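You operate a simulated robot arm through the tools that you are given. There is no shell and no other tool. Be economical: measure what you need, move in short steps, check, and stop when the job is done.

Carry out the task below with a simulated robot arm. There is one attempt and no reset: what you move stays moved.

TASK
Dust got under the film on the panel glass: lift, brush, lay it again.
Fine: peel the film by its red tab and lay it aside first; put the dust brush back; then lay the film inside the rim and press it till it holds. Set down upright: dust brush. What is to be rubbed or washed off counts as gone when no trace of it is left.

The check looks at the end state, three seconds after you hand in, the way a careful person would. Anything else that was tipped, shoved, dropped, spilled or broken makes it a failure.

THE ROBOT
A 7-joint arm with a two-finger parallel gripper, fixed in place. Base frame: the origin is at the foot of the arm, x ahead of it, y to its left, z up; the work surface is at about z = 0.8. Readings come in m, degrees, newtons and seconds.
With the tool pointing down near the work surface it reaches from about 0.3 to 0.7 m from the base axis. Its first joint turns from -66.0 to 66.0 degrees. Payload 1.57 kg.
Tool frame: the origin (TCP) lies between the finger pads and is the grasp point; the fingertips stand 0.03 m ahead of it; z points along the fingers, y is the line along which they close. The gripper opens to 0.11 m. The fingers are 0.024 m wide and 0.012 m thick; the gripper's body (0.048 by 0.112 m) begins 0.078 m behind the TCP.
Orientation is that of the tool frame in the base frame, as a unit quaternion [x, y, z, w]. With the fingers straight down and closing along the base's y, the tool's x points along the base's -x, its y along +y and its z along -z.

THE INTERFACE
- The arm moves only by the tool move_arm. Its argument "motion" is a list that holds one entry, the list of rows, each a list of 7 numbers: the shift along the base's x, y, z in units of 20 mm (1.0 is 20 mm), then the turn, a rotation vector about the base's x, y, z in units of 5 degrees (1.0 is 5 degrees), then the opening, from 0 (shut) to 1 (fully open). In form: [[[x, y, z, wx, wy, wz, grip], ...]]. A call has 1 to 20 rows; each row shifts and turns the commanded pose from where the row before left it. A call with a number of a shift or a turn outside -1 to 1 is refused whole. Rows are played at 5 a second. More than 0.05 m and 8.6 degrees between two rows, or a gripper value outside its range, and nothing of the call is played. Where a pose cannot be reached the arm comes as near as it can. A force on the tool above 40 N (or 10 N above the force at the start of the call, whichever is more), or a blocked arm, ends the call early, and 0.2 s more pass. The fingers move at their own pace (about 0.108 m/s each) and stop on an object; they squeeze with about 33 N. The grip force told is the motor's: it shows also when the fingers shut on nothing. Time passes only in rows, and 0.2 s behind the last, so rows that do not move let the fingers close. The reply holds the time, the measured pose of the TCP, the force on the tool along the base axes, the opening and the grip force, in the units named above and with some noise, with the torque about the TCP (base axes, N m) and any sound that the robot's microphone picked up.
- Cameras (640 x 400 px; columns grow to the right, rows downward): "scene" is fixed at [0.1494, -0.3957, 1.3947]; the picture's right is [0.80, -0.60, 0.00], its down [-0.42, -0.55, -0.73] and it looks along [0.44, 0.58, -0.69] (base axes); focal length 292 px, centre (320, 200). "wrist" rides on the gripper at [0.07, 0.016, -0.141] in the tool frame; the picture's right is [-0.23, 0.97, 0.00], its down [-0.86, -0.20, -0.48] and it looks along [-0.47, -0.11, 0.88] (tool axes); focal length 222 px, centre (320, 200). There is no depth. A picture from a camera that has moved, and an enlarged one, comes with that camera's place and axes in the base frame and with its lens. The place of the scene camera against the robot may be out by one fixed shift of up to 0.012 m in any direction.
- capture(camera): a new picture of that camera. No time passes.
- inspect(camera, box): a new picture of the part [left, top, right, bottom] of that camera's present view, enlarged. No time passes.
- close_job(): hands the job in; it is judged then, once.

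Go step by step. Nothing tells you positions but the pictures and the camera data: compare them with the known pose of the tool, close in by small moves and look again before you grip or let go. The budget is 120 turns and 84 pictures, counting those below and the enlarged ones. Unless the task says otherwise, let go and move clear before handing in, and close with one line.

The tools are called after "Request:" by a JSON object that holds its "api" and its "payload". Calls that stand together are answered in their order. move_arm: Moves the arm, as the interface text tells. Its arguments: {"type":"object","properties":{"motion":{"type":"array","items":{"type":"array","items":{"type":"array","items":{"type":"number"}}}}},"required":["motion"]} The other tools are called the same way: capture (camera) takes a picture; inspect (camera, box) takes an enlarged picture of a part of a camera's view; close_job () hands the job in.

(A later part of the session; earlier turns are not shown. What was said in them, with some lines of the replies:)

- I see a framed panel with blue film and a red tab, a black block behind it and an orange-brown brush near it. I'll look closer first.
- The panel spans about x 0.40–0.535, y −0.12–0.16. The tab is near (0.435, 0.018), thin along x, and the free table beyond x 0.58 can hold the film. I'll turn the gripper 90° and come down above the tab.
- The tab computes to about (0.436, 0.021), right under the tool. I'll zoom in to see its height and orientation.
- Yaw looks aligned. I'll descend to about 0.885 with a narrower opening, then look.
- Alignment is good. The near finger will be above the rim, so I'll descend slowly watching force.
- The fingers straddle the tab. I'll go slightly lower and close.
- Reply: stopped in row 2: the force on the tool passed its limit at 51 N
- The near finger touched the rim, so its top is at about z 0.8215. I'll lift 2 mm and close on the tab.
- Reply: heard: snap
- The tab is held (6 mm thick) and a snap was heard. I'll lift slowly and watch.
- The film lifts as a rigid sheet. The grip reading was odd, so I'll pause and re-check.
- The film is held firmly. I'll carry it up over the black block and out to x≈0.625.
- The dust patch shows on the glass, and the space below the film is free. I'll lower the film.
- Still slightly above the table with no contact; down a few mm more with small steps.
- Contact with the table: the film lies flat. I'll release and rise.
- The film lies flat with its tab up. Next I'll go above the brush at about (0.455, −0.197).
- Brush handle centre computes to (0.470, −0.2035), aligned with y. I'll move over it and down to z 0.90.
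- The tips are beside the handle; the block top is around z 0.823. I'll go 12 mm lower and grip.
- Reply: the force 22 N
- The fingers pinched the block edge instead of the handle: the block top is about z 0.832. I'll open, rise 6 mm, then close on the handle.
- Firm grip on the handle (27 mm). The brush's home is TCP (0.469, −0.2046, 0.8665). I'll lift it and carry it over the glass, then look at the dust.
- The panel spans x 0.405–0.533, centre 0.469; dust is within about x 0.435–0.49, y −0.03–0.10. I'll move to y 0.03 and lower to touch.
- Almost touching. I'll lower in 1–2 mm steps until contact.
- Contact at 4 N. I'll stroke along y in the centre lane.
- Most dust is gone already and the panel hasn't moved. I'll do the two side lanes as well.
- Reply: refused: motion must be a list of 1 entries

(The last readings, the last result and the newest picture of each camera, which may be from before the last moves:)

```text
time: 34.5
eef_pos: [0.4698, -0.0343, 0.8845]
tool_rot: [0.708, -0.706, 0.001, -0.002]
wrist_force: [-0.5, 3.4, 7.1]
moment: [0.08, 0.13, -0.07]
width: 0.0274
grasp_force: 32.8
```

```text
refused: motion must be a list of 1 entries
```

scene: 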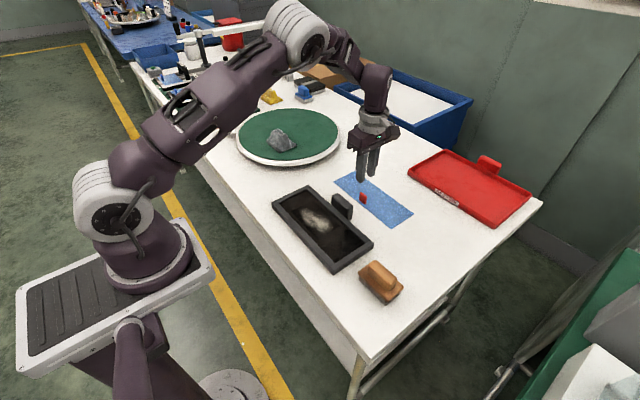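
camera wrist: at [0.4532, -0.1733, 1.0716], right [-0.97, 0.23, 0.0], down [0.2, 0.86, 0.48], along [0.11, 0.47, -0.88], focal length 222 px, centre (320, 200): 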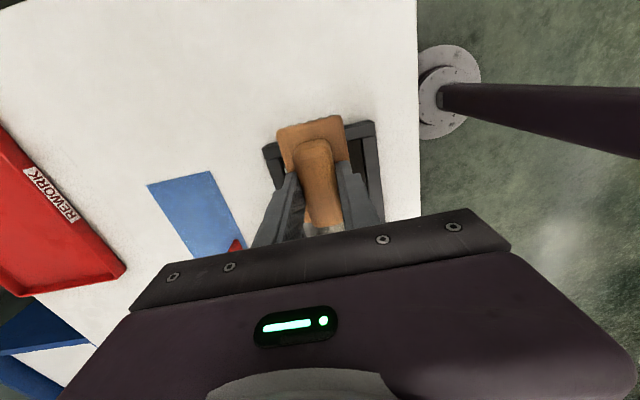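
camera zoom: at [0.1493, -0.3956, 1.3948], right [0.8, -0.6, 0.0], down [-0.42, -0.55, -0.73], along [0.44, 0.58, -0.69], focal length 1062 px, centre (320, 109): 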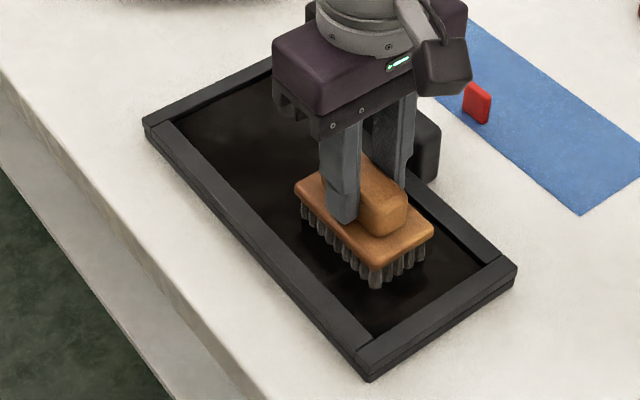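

Request:
{"api": "move_arm", "payload": {"motion": [[[0.7, 0, 0, 0, 0, 0, 0], [0, 0.6, 0, 0, 0, 0, 0], [0, 0.6, 0, 0, 0, 0, 0], [0, 0.6, 0, 0, 0, 0, 0], [0, 0.6, 0, 0, 0, 0, 0], [0, 0.6, 0, 0, 0, 0, 0], [0, 0.6, 0, 0, 0, 0, 0], [0, 0.6, 0, 0, 0, 0, 0], [0, 0.6, 0, 0, 0, 0, 0], [0, 0.6, 0, 0, 0, 0, 0], [0, 0.6, 0, 0, 0, 0, 0], [-0.7, 0, 0, 0, 0, 0, 0], [-0.7, 0, 0, 0, 0, 0, 0]]]}}

Request:
{"api": "move_arm", "payload": {"motion": [[[0, -0.6, 0, 0, 0, 0, 0], [0, -0.6, 0, 0, 0, 0, 0], [0, -0.6, 0, 0, 0, 0, 0], [0, -0.6, 0, 0, 0, 0, 0], [0, -0.6, 0, 0, 0, 0, 0], [0, -0.6, 0, 0, 0, 0, 0], [0, -0.6, 0, 0, 0, 0, 0], [0, -0.6, 0, 0, 0, 0, 0], [0, -0.6, 0, 0, 0, 0, 0], [0, -0.6, 0, 0, 0, 0, 0], [0.7, 0, 0.2, 0, 0, 0, 0], [0, 0, 0.8, 0, 0, 0, 0], [0, 0, 0.8, 0, 0, 0, 0], [0, 0, 0.5, 0, 0, 0, 0]]]}}

Request:
{"api": "inspect", "payload": {"camera": "scene", "box": [260, 170, 380, 280]}}

```text
time: 37.3
eef_pos: [0.4563, 0.0862, 0.8849]
tool_rot: [0.707, -0.707, 0.001, -0.002]
wrist_force: [0.6, 0.1, -1.5]
moment: [-0.01, 0.01, -0.02]
width: 0.0269
grasp_force: 33.1
```

```text
time: 40.3
eef_pos: [0.4702, -0.0347, 0.9306]
tool_rot: [-0.707, 0.707, -0.001, 0.001]
wrist_force: [0.8, 0.0, -1.4]
moment: [0.0, 0.02, -0.02]
width: 0.0272
grasp_force: 33.0
```

```text
3.64 times, centred on (320, 225) of scene
camera zoom: at [0.1494, -0.3957, 1.3947], right [0.8, -0.6, 0.0], down [-0.42, -0.55, -0.73], along [0.44, 0.58, -0.69], focal length 1062 px, centre (320, 109)
```

zoom: 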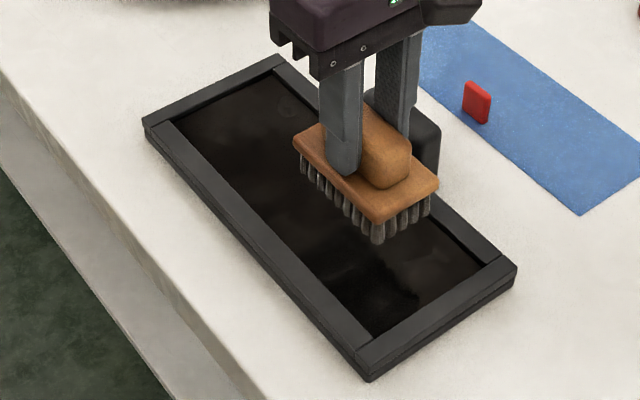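

The glass looks clean. I'll carry the brush above its home and check the glass before setting it down.

Request:
{"api": "move_arm", "payload": {"motion": [[[0, -0.8, 0, 0, 0, 0, 0], [0, -0.9, 0, 0, 0, 0, 0], [0, -0.9, 0, 0, 0, 0, 0], [0, -0.9, 0, 0, 0, 0, 0], [0, -0.9, 0, 0, 0, 0, 0], [0, -0.9, 0, 0, 0, 0, 0], [0, -0.9, 0, 0, 0, 0, 0], [0, -0.9, 0, 0, 0, 0, 0], [0, -0.9, 0, 0, 0, 0, 0], [-0.02, -0.5, 0, 0, 0, 0, 0]]]}}

Request:
{"api": "inspect", "payload": {"camera": "scene", "box": [265, 175, 385, 280]}}

```text
time: 42.5
eef_pos: [0.4701, -0.2037, 0.9307]
tool_rot: [0.707, -0.707, 0.001, -0.001]
wrist_force: [-0.8, 0.3, -1.1]
moment: [-0.03, 0.01, -0.01]
width: 0.0272
grasp_force: 33.1
```

```text
3.81 times, centred on (325, 228) of scene
camera zoom: at [0.1494, -0.3958, 1.3947], right [0.8, -0.6, 0.0], down [-0.42, -0.55, -0.73], along [0.44, 0.58, -0.69], focal length 1113 px, centre (301, 95)
```

zoom: 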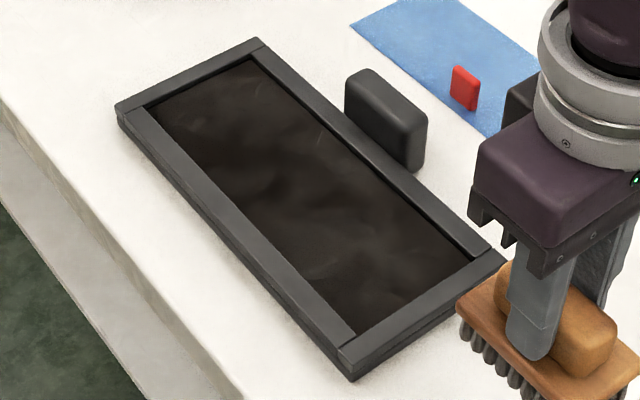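

Request:
{"api": "inspect", "payload": {"camera": "scene", "box": [290, 190, 350, 235]}}

```text
8.89 times, centred on (320, 212) of scene
camera zoom: at [0.1494, -0.3958, 1.3947], right [0.8, -0.6, 0.0], down [-0.42, -0.55, -0.73], along [0.44, 0.58, -0.69], focal length 2597 px, centre (320, 89)
```

zoom: 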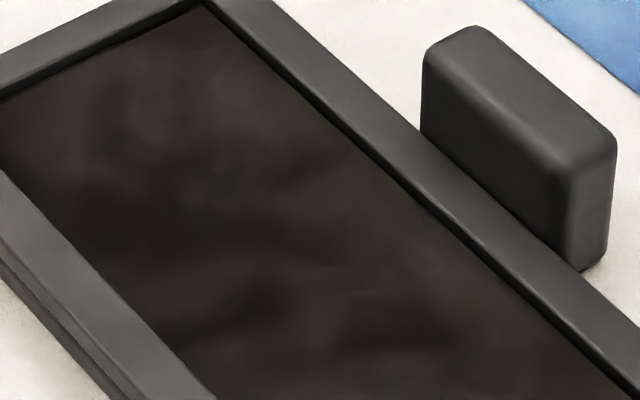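

The glass shows only soft reflections, no dust. I'll set the brush down at its home.

Request:
{"api": "move_arm", "payload": {"motion": [[[-0.03, -0.03, -0.8, 0, 0, 0, 0], [0, 0, -0.9, 0, 0, 0, 0], [0, 0, -0.8, 0, 0, 0, 0], [0, 0, -0.4, 0, 0, 0, 0], [0, 0, -0.15, 0, 0, 0, 0], [0, 0, -0.1, 0, 0, 0, 0], [0, 0, -0.05, 0, 0, 0, 0], [0, 0, 0, 0, 0, 0, 0]]]}}

Request:
{"api": "inspect", "payload": {"camera": "scene", "box": [330, 220, 426, 310]}}

```text
time: 44.3
eef_pos: [0.469, -0.2044, 0.8674]
tool_rot: [0.708, -0.707, 0.001, -0.001]
wrist_force: [-0.4, 0.5, 4.2]
moment: [0.08, 0.16, -0.03]
width: 0.0271
grasp_force: 32.7
```

```text
4.44 times, centred on (378, 265) of scene
camera zoom: at [0.1493, -0.3957, 1.3948], right [0.8, -0.6, 0.0], down [-0.42, -0.55, -0.73], along [0.44, 0.58, -0.69], focal length 1298 px, centre (62, -89)
```

zoom: 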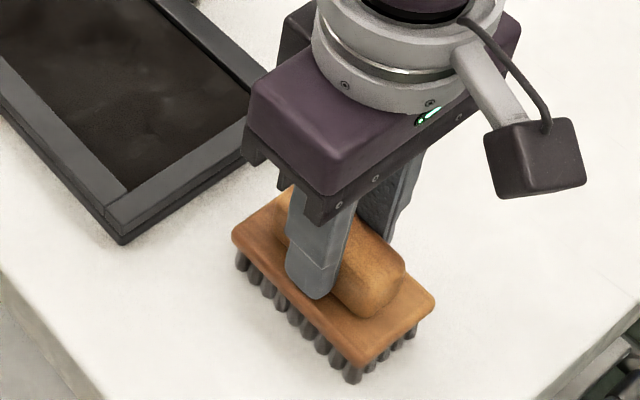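

The brush rests on the table upright. I'll release, rise, and look at the glass with the wrist camera.

Request:
{"api": "move_arm", "payload": {"motion": [[[0, 0, 0, 0, 0, 0, 0.4], [0, 0, 0, 0, 0, 0, 0.5], [0, 0, 0.5, 0, 0, 0, 0.5], [0, 0, 0.9, 0, 0, 0, 0.5], [0, 0, 0.9, 0, 0, 0, 0.5], [0, 0, 0.9, 0, 0, 0, 0.5], [0, 0, 0.9, 0, 0, 0, 0.5], [0, 0.9, 0.9, 0, 0, 0, 0.3], [0, 0.9, 0.9, 0, 0, 0, 0.3], [0, 0.9, 0, 0, 0, 0, 0.3], [0, 0.9, 0, 0, 0, 0, 0.3], [0, 0.9, 0, 0, 0, 0, 0.3], [0, 0.9, 0, 0, 0, 0, 0.3], [0, 0.9, 0, 0, 0, 0, 0.3], [0, 0.9, 0, 0, 0, 0, 0.3], [0, 0.9, 0, 0, 0, 0, 0.3]]]}}

Request:
{"api": "capture", "payload": {"camera": "wrist"}}

Request:
{"api": "capture", "payload": {"camera": "scene"}}

```text
time: 47.7
eef_pos: [0.4676, -0.0424, 0.9848]
tool_rot: [-0.707, 0.707, -0.002, 0.001]
wrist_force: [-0.2, 0.1, 0.3]
moment: [-0.03, -0.06, 0.01]
width: 0.0331
grasp_force: 0.0
```

```text
38 pictures are left
camera wrist: at [0.4528, -0.1129, 1.1261], right [-0.97, 0.23, 0.0], down [0.2, 0.86, 0.48], along [0.11, 0.47, -0.88], focal length 222 px, centre (320, 200)
```

wrist: 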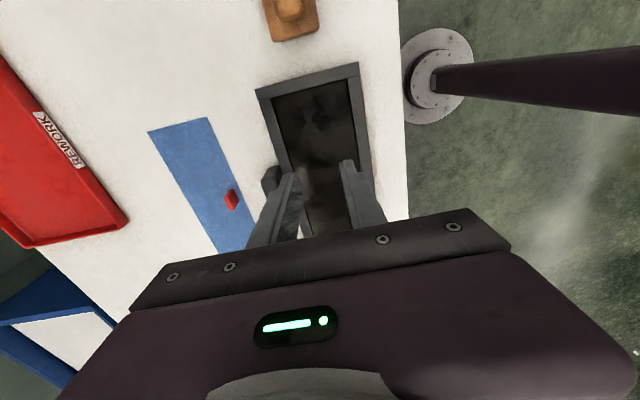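

```text
37 pictures are left
```

scene: 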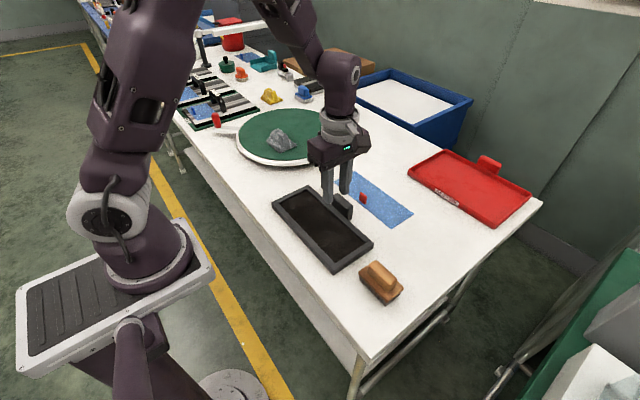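

The glass is clear and the brush stands at its place. Now back to the film tab at (0.628, 0.022).

Request:
{"api": "move_arm", "payload": {"motion": [[[0.8, 0.32, 0, 0, 0, 0, 0.3], [0.8, 0.32, 0, 0, 0, 0, 0.3], [0.8, 0.32, 0, 0, 0, 0, 0.3], [0.8, 0.32, 0, 0, 0, 0, 0.3], [0.8, 0.32, 0, 0, 0, 0, 0.3], [0.8, 0.32, 0, 0, 0, 0, 0.3], [0.8, 0.32, 0, 0, 0, 0, 0.3], [0.8, 0.32, 0, 0, 0, 0, 0.3], [0.8, 0.33, 0, 0, 0, 0, 0.3], [0.8, 0.33, -0.8, 0, 0, 0, 0.3], [0, 0, -0.9, 0, 0, 0, 0.3], [0, 0, -0.9, 0, 0, 0, 0.3], [0, 0, -0.9, 0, 0, 0, 0.3], [0, 0, -0.9, 0, 0, 0, 0.3]]]}}

Request:
{"api": "inspect", "payload": {"camera": "wrist", "box": [200, 60, 440, 240]}}

```text
time: 50.7
eef_pos: [0.6293, 0.0213, 0.8973]
tool_rot: [-0.707, 0.707, -0.002, 0.002]
wrist_force: [0.3, 0.0, -0.7]
moment: [0.0, -0.01, 0.03]
width: 0.0329
grasp_force: 0.1
```

```text
2.22 times, centred on (320, 150) of wrist
camera zoom: at [0.6124, -0.0484, 1.0378], right [-0.97, 0.23, 0.0], down [0.2, 0.86, 0.48], along [0.11, 0.47, -0.88], focal length 494 px, centre (320, 311)
```

zoom: 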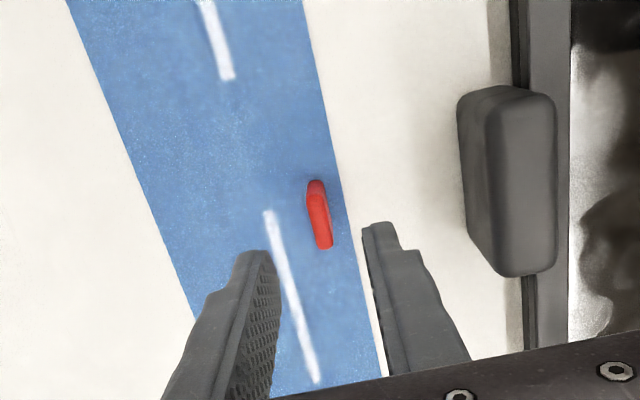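

The film is where I left it. I'll descend to the former grasp height and grip the tab.

Request:
{"api": "move_arm", "payload": {"motion": [[[-0.05, 0.03, -0.8, 0, 0, 0, 0.25], [0, 0, -0.8, 0, 0, 0, 0.25], [0, 0, -0.8, 0, 0, 0, 0.25], [0, 0, -0.5, 0, 0, 0, 0.25], [0, 0, -0.08, 0, 0, 0, 0.25]]]}}

Request:
{"api": "inspect", "payload": {"camera": "wrist", "box": [200, 60, 440, 240]}}

```text
time: 51.9
eef_pos: [0.628, 0.0228, 0.8377]
tool_rot: [0.707, -0.707, 0.002, 0.0]
wrist_force: [0.1, -0.5, 0.0]
moment: [-0.01, -0.01, 0.0]
width: 0.0274
grasp_force: 0.0
```

```text
2.22 times, centred on (320, 150) of wrist
camera zoom: at [0.6116, -0.0477, 0.9784], right [-0.97, 0.23, 0.0], down [0.2, 0.86, 0.48], along [0.11, 0.47, -0.88], focal length 494 px, centre (320, 311)
```

zoom: 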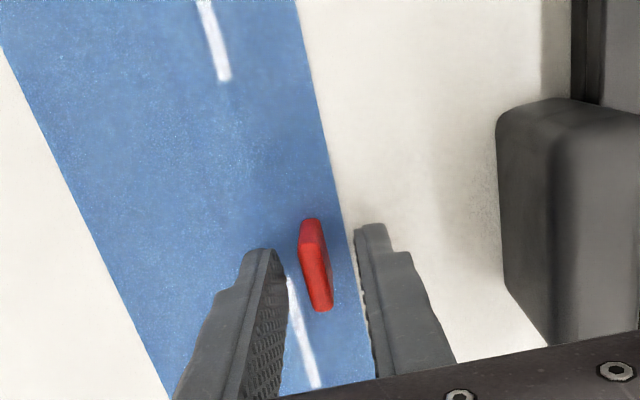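

Request:
{"api": "move_arm", "payload": {"motion": [[[0.03, -0.02, 0, 0, 0, 0, 0.2], [0, 0, 0, 0, 0, 0, 0], [0, 0, 0, 0, 0, 0, 0], [0, 0, 0, 0, 0, 0, 0]]]}}

Request:
{"api": "inspect", "payload": {"camera": "wrist", "box": [200, 60, 440, 240]}}

```text
time: 52.9
eef_pos: [0.6288, 0.0222, 0.8372]
tool_rot: [0.707, -0.707, 0.001, -0.001]
wrist_force: [0.4, -0.5, -0.1]
moment: [-0.04, 0.02, -0.01]
width: 0.006
grasp_force: 25.9
```

```text
2.22 times, centred on (320, 150) of wrist
camera zoom: at [0.612, -0.0482, 0.9785], right [-0.97, 0.23, 0.0], down [0.2, 0.86, 0.48], along [0.11, 0.47, -0.88], focal length 494 px, centre (320, 311)
```

zoom: 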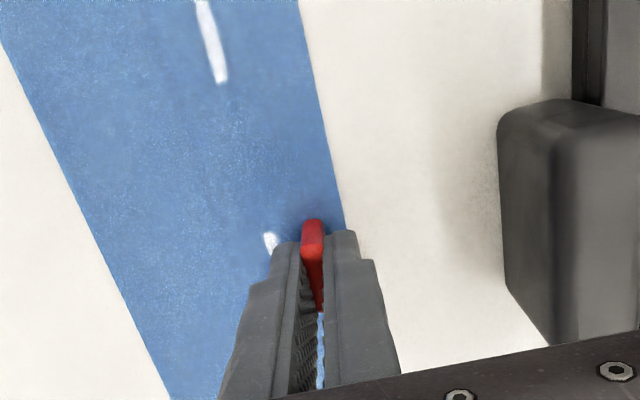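

Gripped just as before. I'll lift and carry it back over the rim.

Request:
{"api": "move_arm", "payload": {"motion": [[[0, 0, 0.4, 0, 0, 0, 0], [0, 0, 0.9, 0, 0, 0, 0], [0, 0, 0.9, 0, 0, 0, 0], [0, 0, 0.9, 0, 0, 0, 0], [0, 0, 0.9, 0, 0, 0, 0], [-0.5, 0, 0.5, 0, 0, 0, 0], [-0.8, 0, 0, 0, 0, 0, 0], [-0.9, 0, 0, 0, 0, 0, 0], [-0.9, 0, 0, 0, 0, 0, 0], [-0.9, 0, 0, 0, 0, 0, 0], [-0.9, 0, 0, 0, 0, 0, 0], [-0.9, 0, 0, 0, 0, 0, 0], [-0.9, 0, 0, 0, 0, 0, 0], [-0.9, 0, 0, 0, 0, 0, 0], [-0.9, 0, 0, 0, 0, 0, 0], [-0.7, 0, 0, 0, 0, 0, 0], [-0.38, 0, 0, 0, 0, 0, 0]]]}}

Request:
{"api": "move_arm", "payload": {"motion": [[[0, 0, -0.6, 0, 0, 0, 0], [0, 0, -0.8, 0, 0, 0, 0], [0, 0, -0.8, 0, 0, 0, 0], [0, 0, -0.4, 0, 0, 0, 0]]]}}

Request:
{"api": "inspect", "payload": {"camera": "scene", "box": [260, 170, 390, 280]}}

Request:
{"api": "inspect", "payload": {"camera": "wrist", "box": [100, 0, 400, 240]}}

```text
time: 56.5
eef_pos: [0.4366, 0.0212, 0.9262]
tool_rot: [-0.706, 0.708, -0.001, 0.001]
wrist_force: [0.1, 0.2, -0.2]
moment: [-0.03, 0.02, 0.01]
width: 0.006
grasp_force: 25.8
```

```text
time: 57.5
eef_pos: [0.4371, 0.0223, 0.8737]
tool_rot: [-0.707, 0.707, -0.002, 0.001]
wrist_force: [-0.2, -0.1, -0.8]
moment: [-0.02, 0.02, 0.02]
width: 0.006
grasp_force: 25.9
```

```text
3.64 times, centred on (325, 225) of scene
camera zoom: at [0.1494, -0.3957, 1.3947], right [0.8, -0.6, 0.0], down [-0.42, -0.55, -0.73], along [0.44, 0.58, -0.69], focal length 1062 px, centre (302, 109)
```

zoom: 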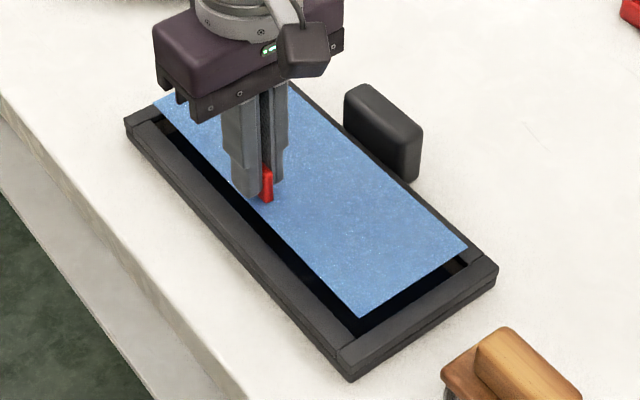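

```text
1.67 times, centred on (250, 120) of wrist
camera zoom: at [0.4203, -0.048, 1.0156], right [-0.97, 0.23, 0.0], down [0.2, 0.86, 0.48], along [0.11, 0.47, -0.88], focal length 370 px, centre (437, 333)
```

zoom: 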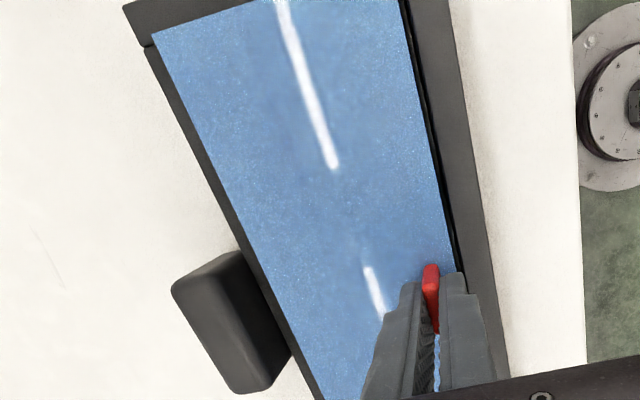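

The view matches the moment after peeling exactly. I'll lower into the rim in small steps.

Request:
{"api": "move_arm", "payload": {"motion": [[[0, -0.02, -0.4, 0, 0, 0, 0], [0, 0, -0.25, 0, 0, 0, 0], [0, 0, -0.15, 0, 0, 0, 0], [0, 0, -0.1, 0, 0, 0, 0]]]}}

Request:
{"api": "inspect", "payload": {"camera": "scene", "box": [260, 170, 390, 280]}}

Request:
{"api": "inspect", "payload": {"camera": "wrist", "box": [100, 0, 400, 240]}}

```text
time: 58.5
eef_pos: [0.4367, 0.0221, 0.8564]
tool_rot: [0.707, -0.707, 0.002, -0.002]
wrist_force: [0.1, 0.4, 0.0]
moment: [0.01, 0.02, 0.03]
width: 0.0062
grasp_force: 25.7
```

```text
3.64 times, centred on (325, 225) of scene
camera zoom: at [0.1494, -0.3957, 1.3948], right [0.8, -0.6, 0.0], down [-0.42, -0.55, -0.73], along [0.44, 0.58, -0.69], focal length 1062 px, centre (302, 109)
```

zoom: 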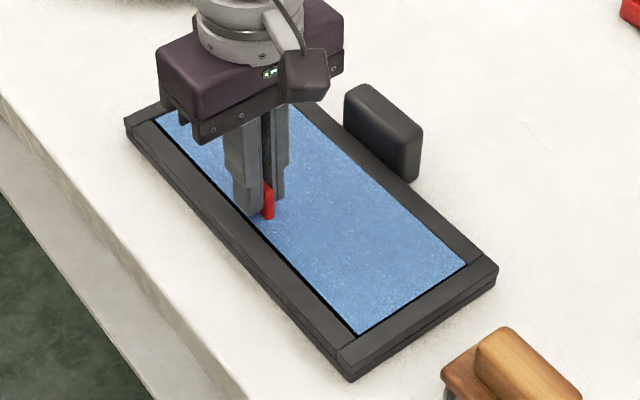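

```text
1.67 times, centred on (250, 120) of wrist
camera zoom: at [0.4204, -0.0485, 0.9979], right [-0.97, 0.23, 0.0], down [0.2, 0.86, 0.48], along [0.11, 0.47, -0.88], focal length 370 px, centre (437, 333)
```

zoom: 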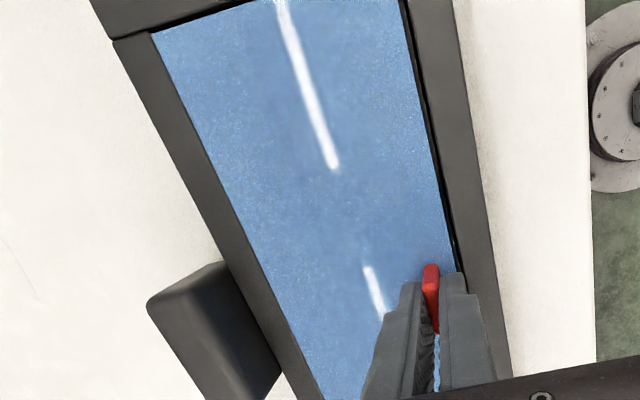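

The film is inside the rim, with a slight gap on the near side. I'll nudge 1 mm toward −x and lower to contact.

Request:
{"api": "move_arm", "payload": {"motion": [[[-0.05, 0, -0.03, 0, 0, 0, 0], [0, 0, -0.04, 0, 0, 0, 0], [0, 0, -0.04, 0, 0, 0, 0], [0, 0, 0, 0, 0, 0, 0]]]}}

Request:
{"api": "inspect", "payload": {"camera": "wrist", "box": [180, 0, 380, 160]}}

```text
time: 59.5
eef_pos: [0.4346, 0.0221, 0.8554]
tool_rot: [0.707, -0.707, 0.002, -0.001]
wrist_force: [-6.2, -2.0, 28.6]
moment: [-0.09, 0.2, 0.03]
width: 0.0058
grasp_force: 25.8
heard: snap
```

```text
2.50 times, centred on (280, 80) of wrist
camera zoom: at [0.419, -0.0484, 0.9963], right [-0.97, 0.23, 0.0], down [0.2, 0.86, 0.48], along [0.11, 0.47, -0.88], focal length 555 px, centre (420, 500)
```

zoom: 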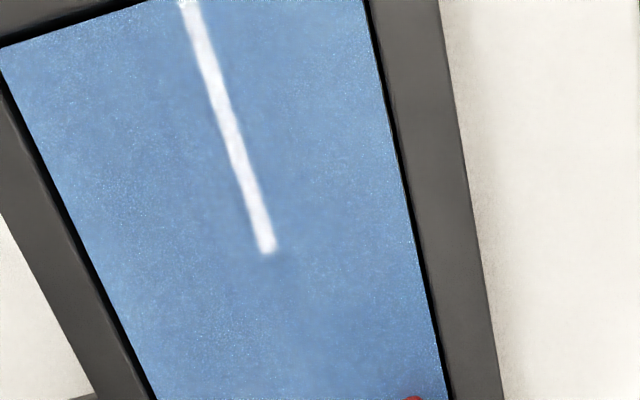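

A snap with 28 N down: the film has latched, centred in the rim. I'll open and rise.

Request:
{"api": "move_arm", "payload": {"motion": [[[0, 0, 0.03, 0, 0, 0, 0.25], [0, 0, 0, 0, 0, 0, 0.25], [0, 0, 0, 0, 0, 0, 0.25], [0, 0, 0.5, 0, 0, 0, 0.25], [0, 0, 0.9, 0, 0, 0, 0.25], [0, 0, 0.9, 0, 0, 0, 0.25]]]}}

Request:
{"api": "inspect", "payload": {"camera": "scene", "box": [260, 170, 390, 280]}}

Request:
{"api": "inspect", "payload": {"camera": "wrist", "box": [100, 0, 400, 240]}}

```text
time: 60.9
eef_pos: [0.4356, 0.0202, 0.9012]
tool_rot: [-0.707, 0.707, -0.001, 0.001]
wrist_force: [-0.2, -0.5, 0.2]
moment: [-0.03, -0.04, 0.0]
width: 0.0272
grasp_force: 0.1
```

```text
3.64 times, centred on (325, 225) of scene
camera zoom: at [0.1494, -0.3957, 1.3947], right [0.8, -0.6, 0.0], down [-0.42, -0.55, -0.73], along [0.44, 0.58, -0.69], focal length 1062 px, centre (302, 109)
```

zoom: 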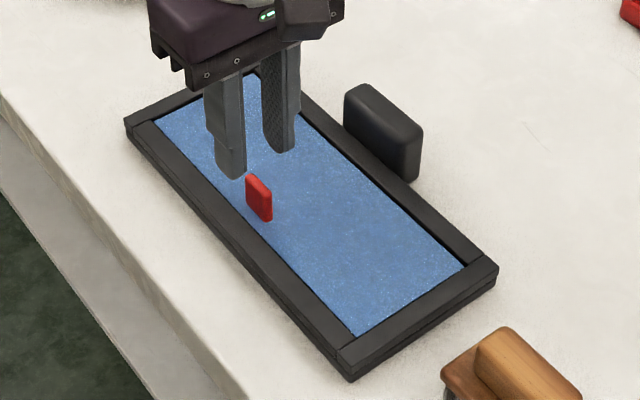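

```text
1.67 times, centred on (250, 120) of wrist
camera zoom: at [0.4192, -0.0486, 1.0425], right [-0.97, 0.23, 0.0], down [0.2, 0.86, 0.48], along [0.11, 0.47, -0.88], focal length 370 px, centre (437, 333)
```

zoom: 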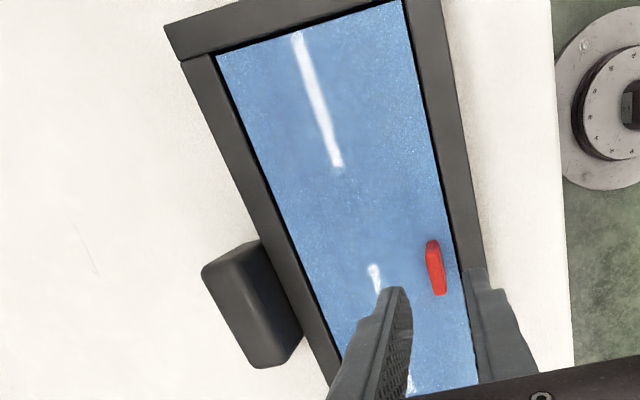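

The film sits like it did originally, and no second snap came on release. One gentle extra press at the film's centre with shut fingers will confirm it.

Request:
{"api": "move_arm", "payload": {"motion": [[[0.8, 0, 0, 0, 0, 0, 0], [0.87, 0, 0, 0, 0, 0, 0], [0, 0, -0.8, 0, 0, 0, 0], [0, 0, -0.8, 0, 0, 0, 0], [0, 0, -0.7, 0, 0, 0, 0], [0, 0, -0.2, 0, 0, 0, 0], [0, 0, -0.08, 0, 0, 0, 0], [0, 0, -0.05, 0, 0, 0, 0], [0, 0, 0, 0, 0, 0, 0]]]}}

```text
time: 62.9
eef_pos: [0.4697, 0.0219, 0.8497]
tool_rot: [0.708, -0.706, 0.003, 0.0]
wrist_force: [-6.7, 0.6, 20.4]
moment: [0.01, 0.21, -0.03]
width: 0.0001
grasp_force: 21.8
stopped in row 9: the force on the tool passed its limit at 42 N (the readings are from after the stop); the commanded pose is now the measured one
```

Pressed firmly, with no further sound. I'll rise clear and check everything.

Request:
{"api": "move_arm", "payload": {"motion": [[[0, 0, 0.3, 0, 0, 0, 0], [0, 0, 0.9, 0, 0, 0, 0], [0, 0, 0.9, 0, 0, 0, 0], [0, 0, 0.9, 0, 0, 0, 0], [0, 0, 0.9, 0, 0, 0, 0], [0, 0, 0.9, 0, 0, 0, 0], [0, 0.5, 0.9, 0, 0, 0, 0.2], [0, 0.9, 0.9, 0, 0, 0, 0.2], [0, 0.9, 0.9, 0, 0, 0, 0.2], [0, 0.9, 0.9, 0, 0, 0, 0.2], [0, 0.9, 0.9, 0, 0, 0, 0.2], [0, 0, 0, 0, 0, 0, 0.2]]]}}

Request:
{"api": "inspect", "payload": {"camera": "scene", "box": [255, 170, 425, 310]}}

Request:
{"api": "capture", "payload": {"camera": "scene"}}

Request:
{"api": "capture", "payload": {"camera": "wrist"}}

```text
time: 65.5
eef_pos: [0.4694, 0.1045, 1.0361]
tool_rot: [-0.707, 0.707, -0.003, 0.001]
wrist_force: [0.6, 0.3, -0.3]
moment: [0.02, -0.02, 0.0]
width: 0.0224
grasp_force: 0.0
```

```text
2.86 times, centred on (340, 240) of scene
camera zoom: at [0.1494, -0.3957, 1.3947], right [0.8, -0.6, 0.0], down [-0.42, -0.55, -0.73], along [0.44, 0.58, -0.69], focal length 835 px, centre (263, 86)
```

zoom: 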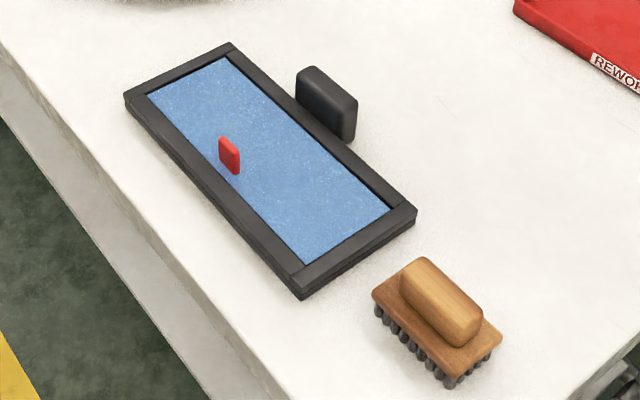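

```text
25 pictures are left
```

scene: 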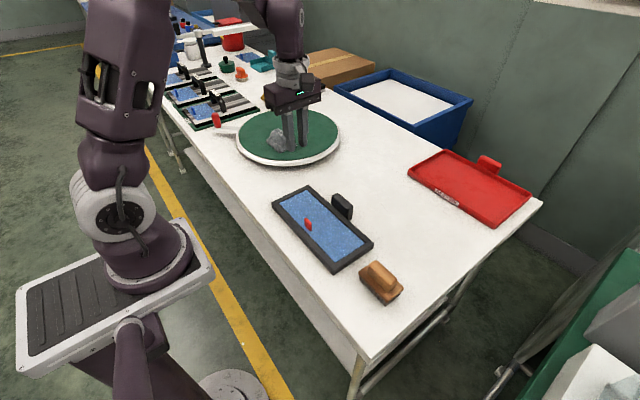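

```text
24 pictures are left
camera wrist: at [0.4526, 0.0339, 1.1766], right [-0.97, 0.23, -0.01], down [0.2, 0.86, 0.48], along [0.11, 0.47, -0.88], focal length 222 px, centre (320, 200)
```

wrist: 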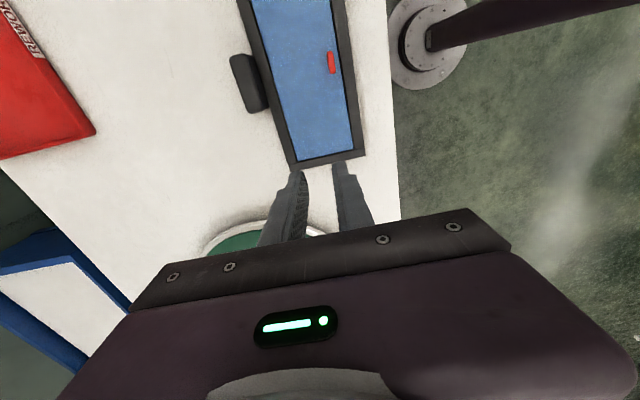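

The film is flat inside the rim, the brush stands upright at its place, and nothing else has moved. The arm is clear, so I'm handing in.

Request:
{"api": "close_job", "payload": {}}

```text
The job is handed in.
```

I peeled the film and laid it aside, brushed the glass until no dust showed, and put the brush back upright. I then laid the film inside the rim and pressed it until it snapped in.
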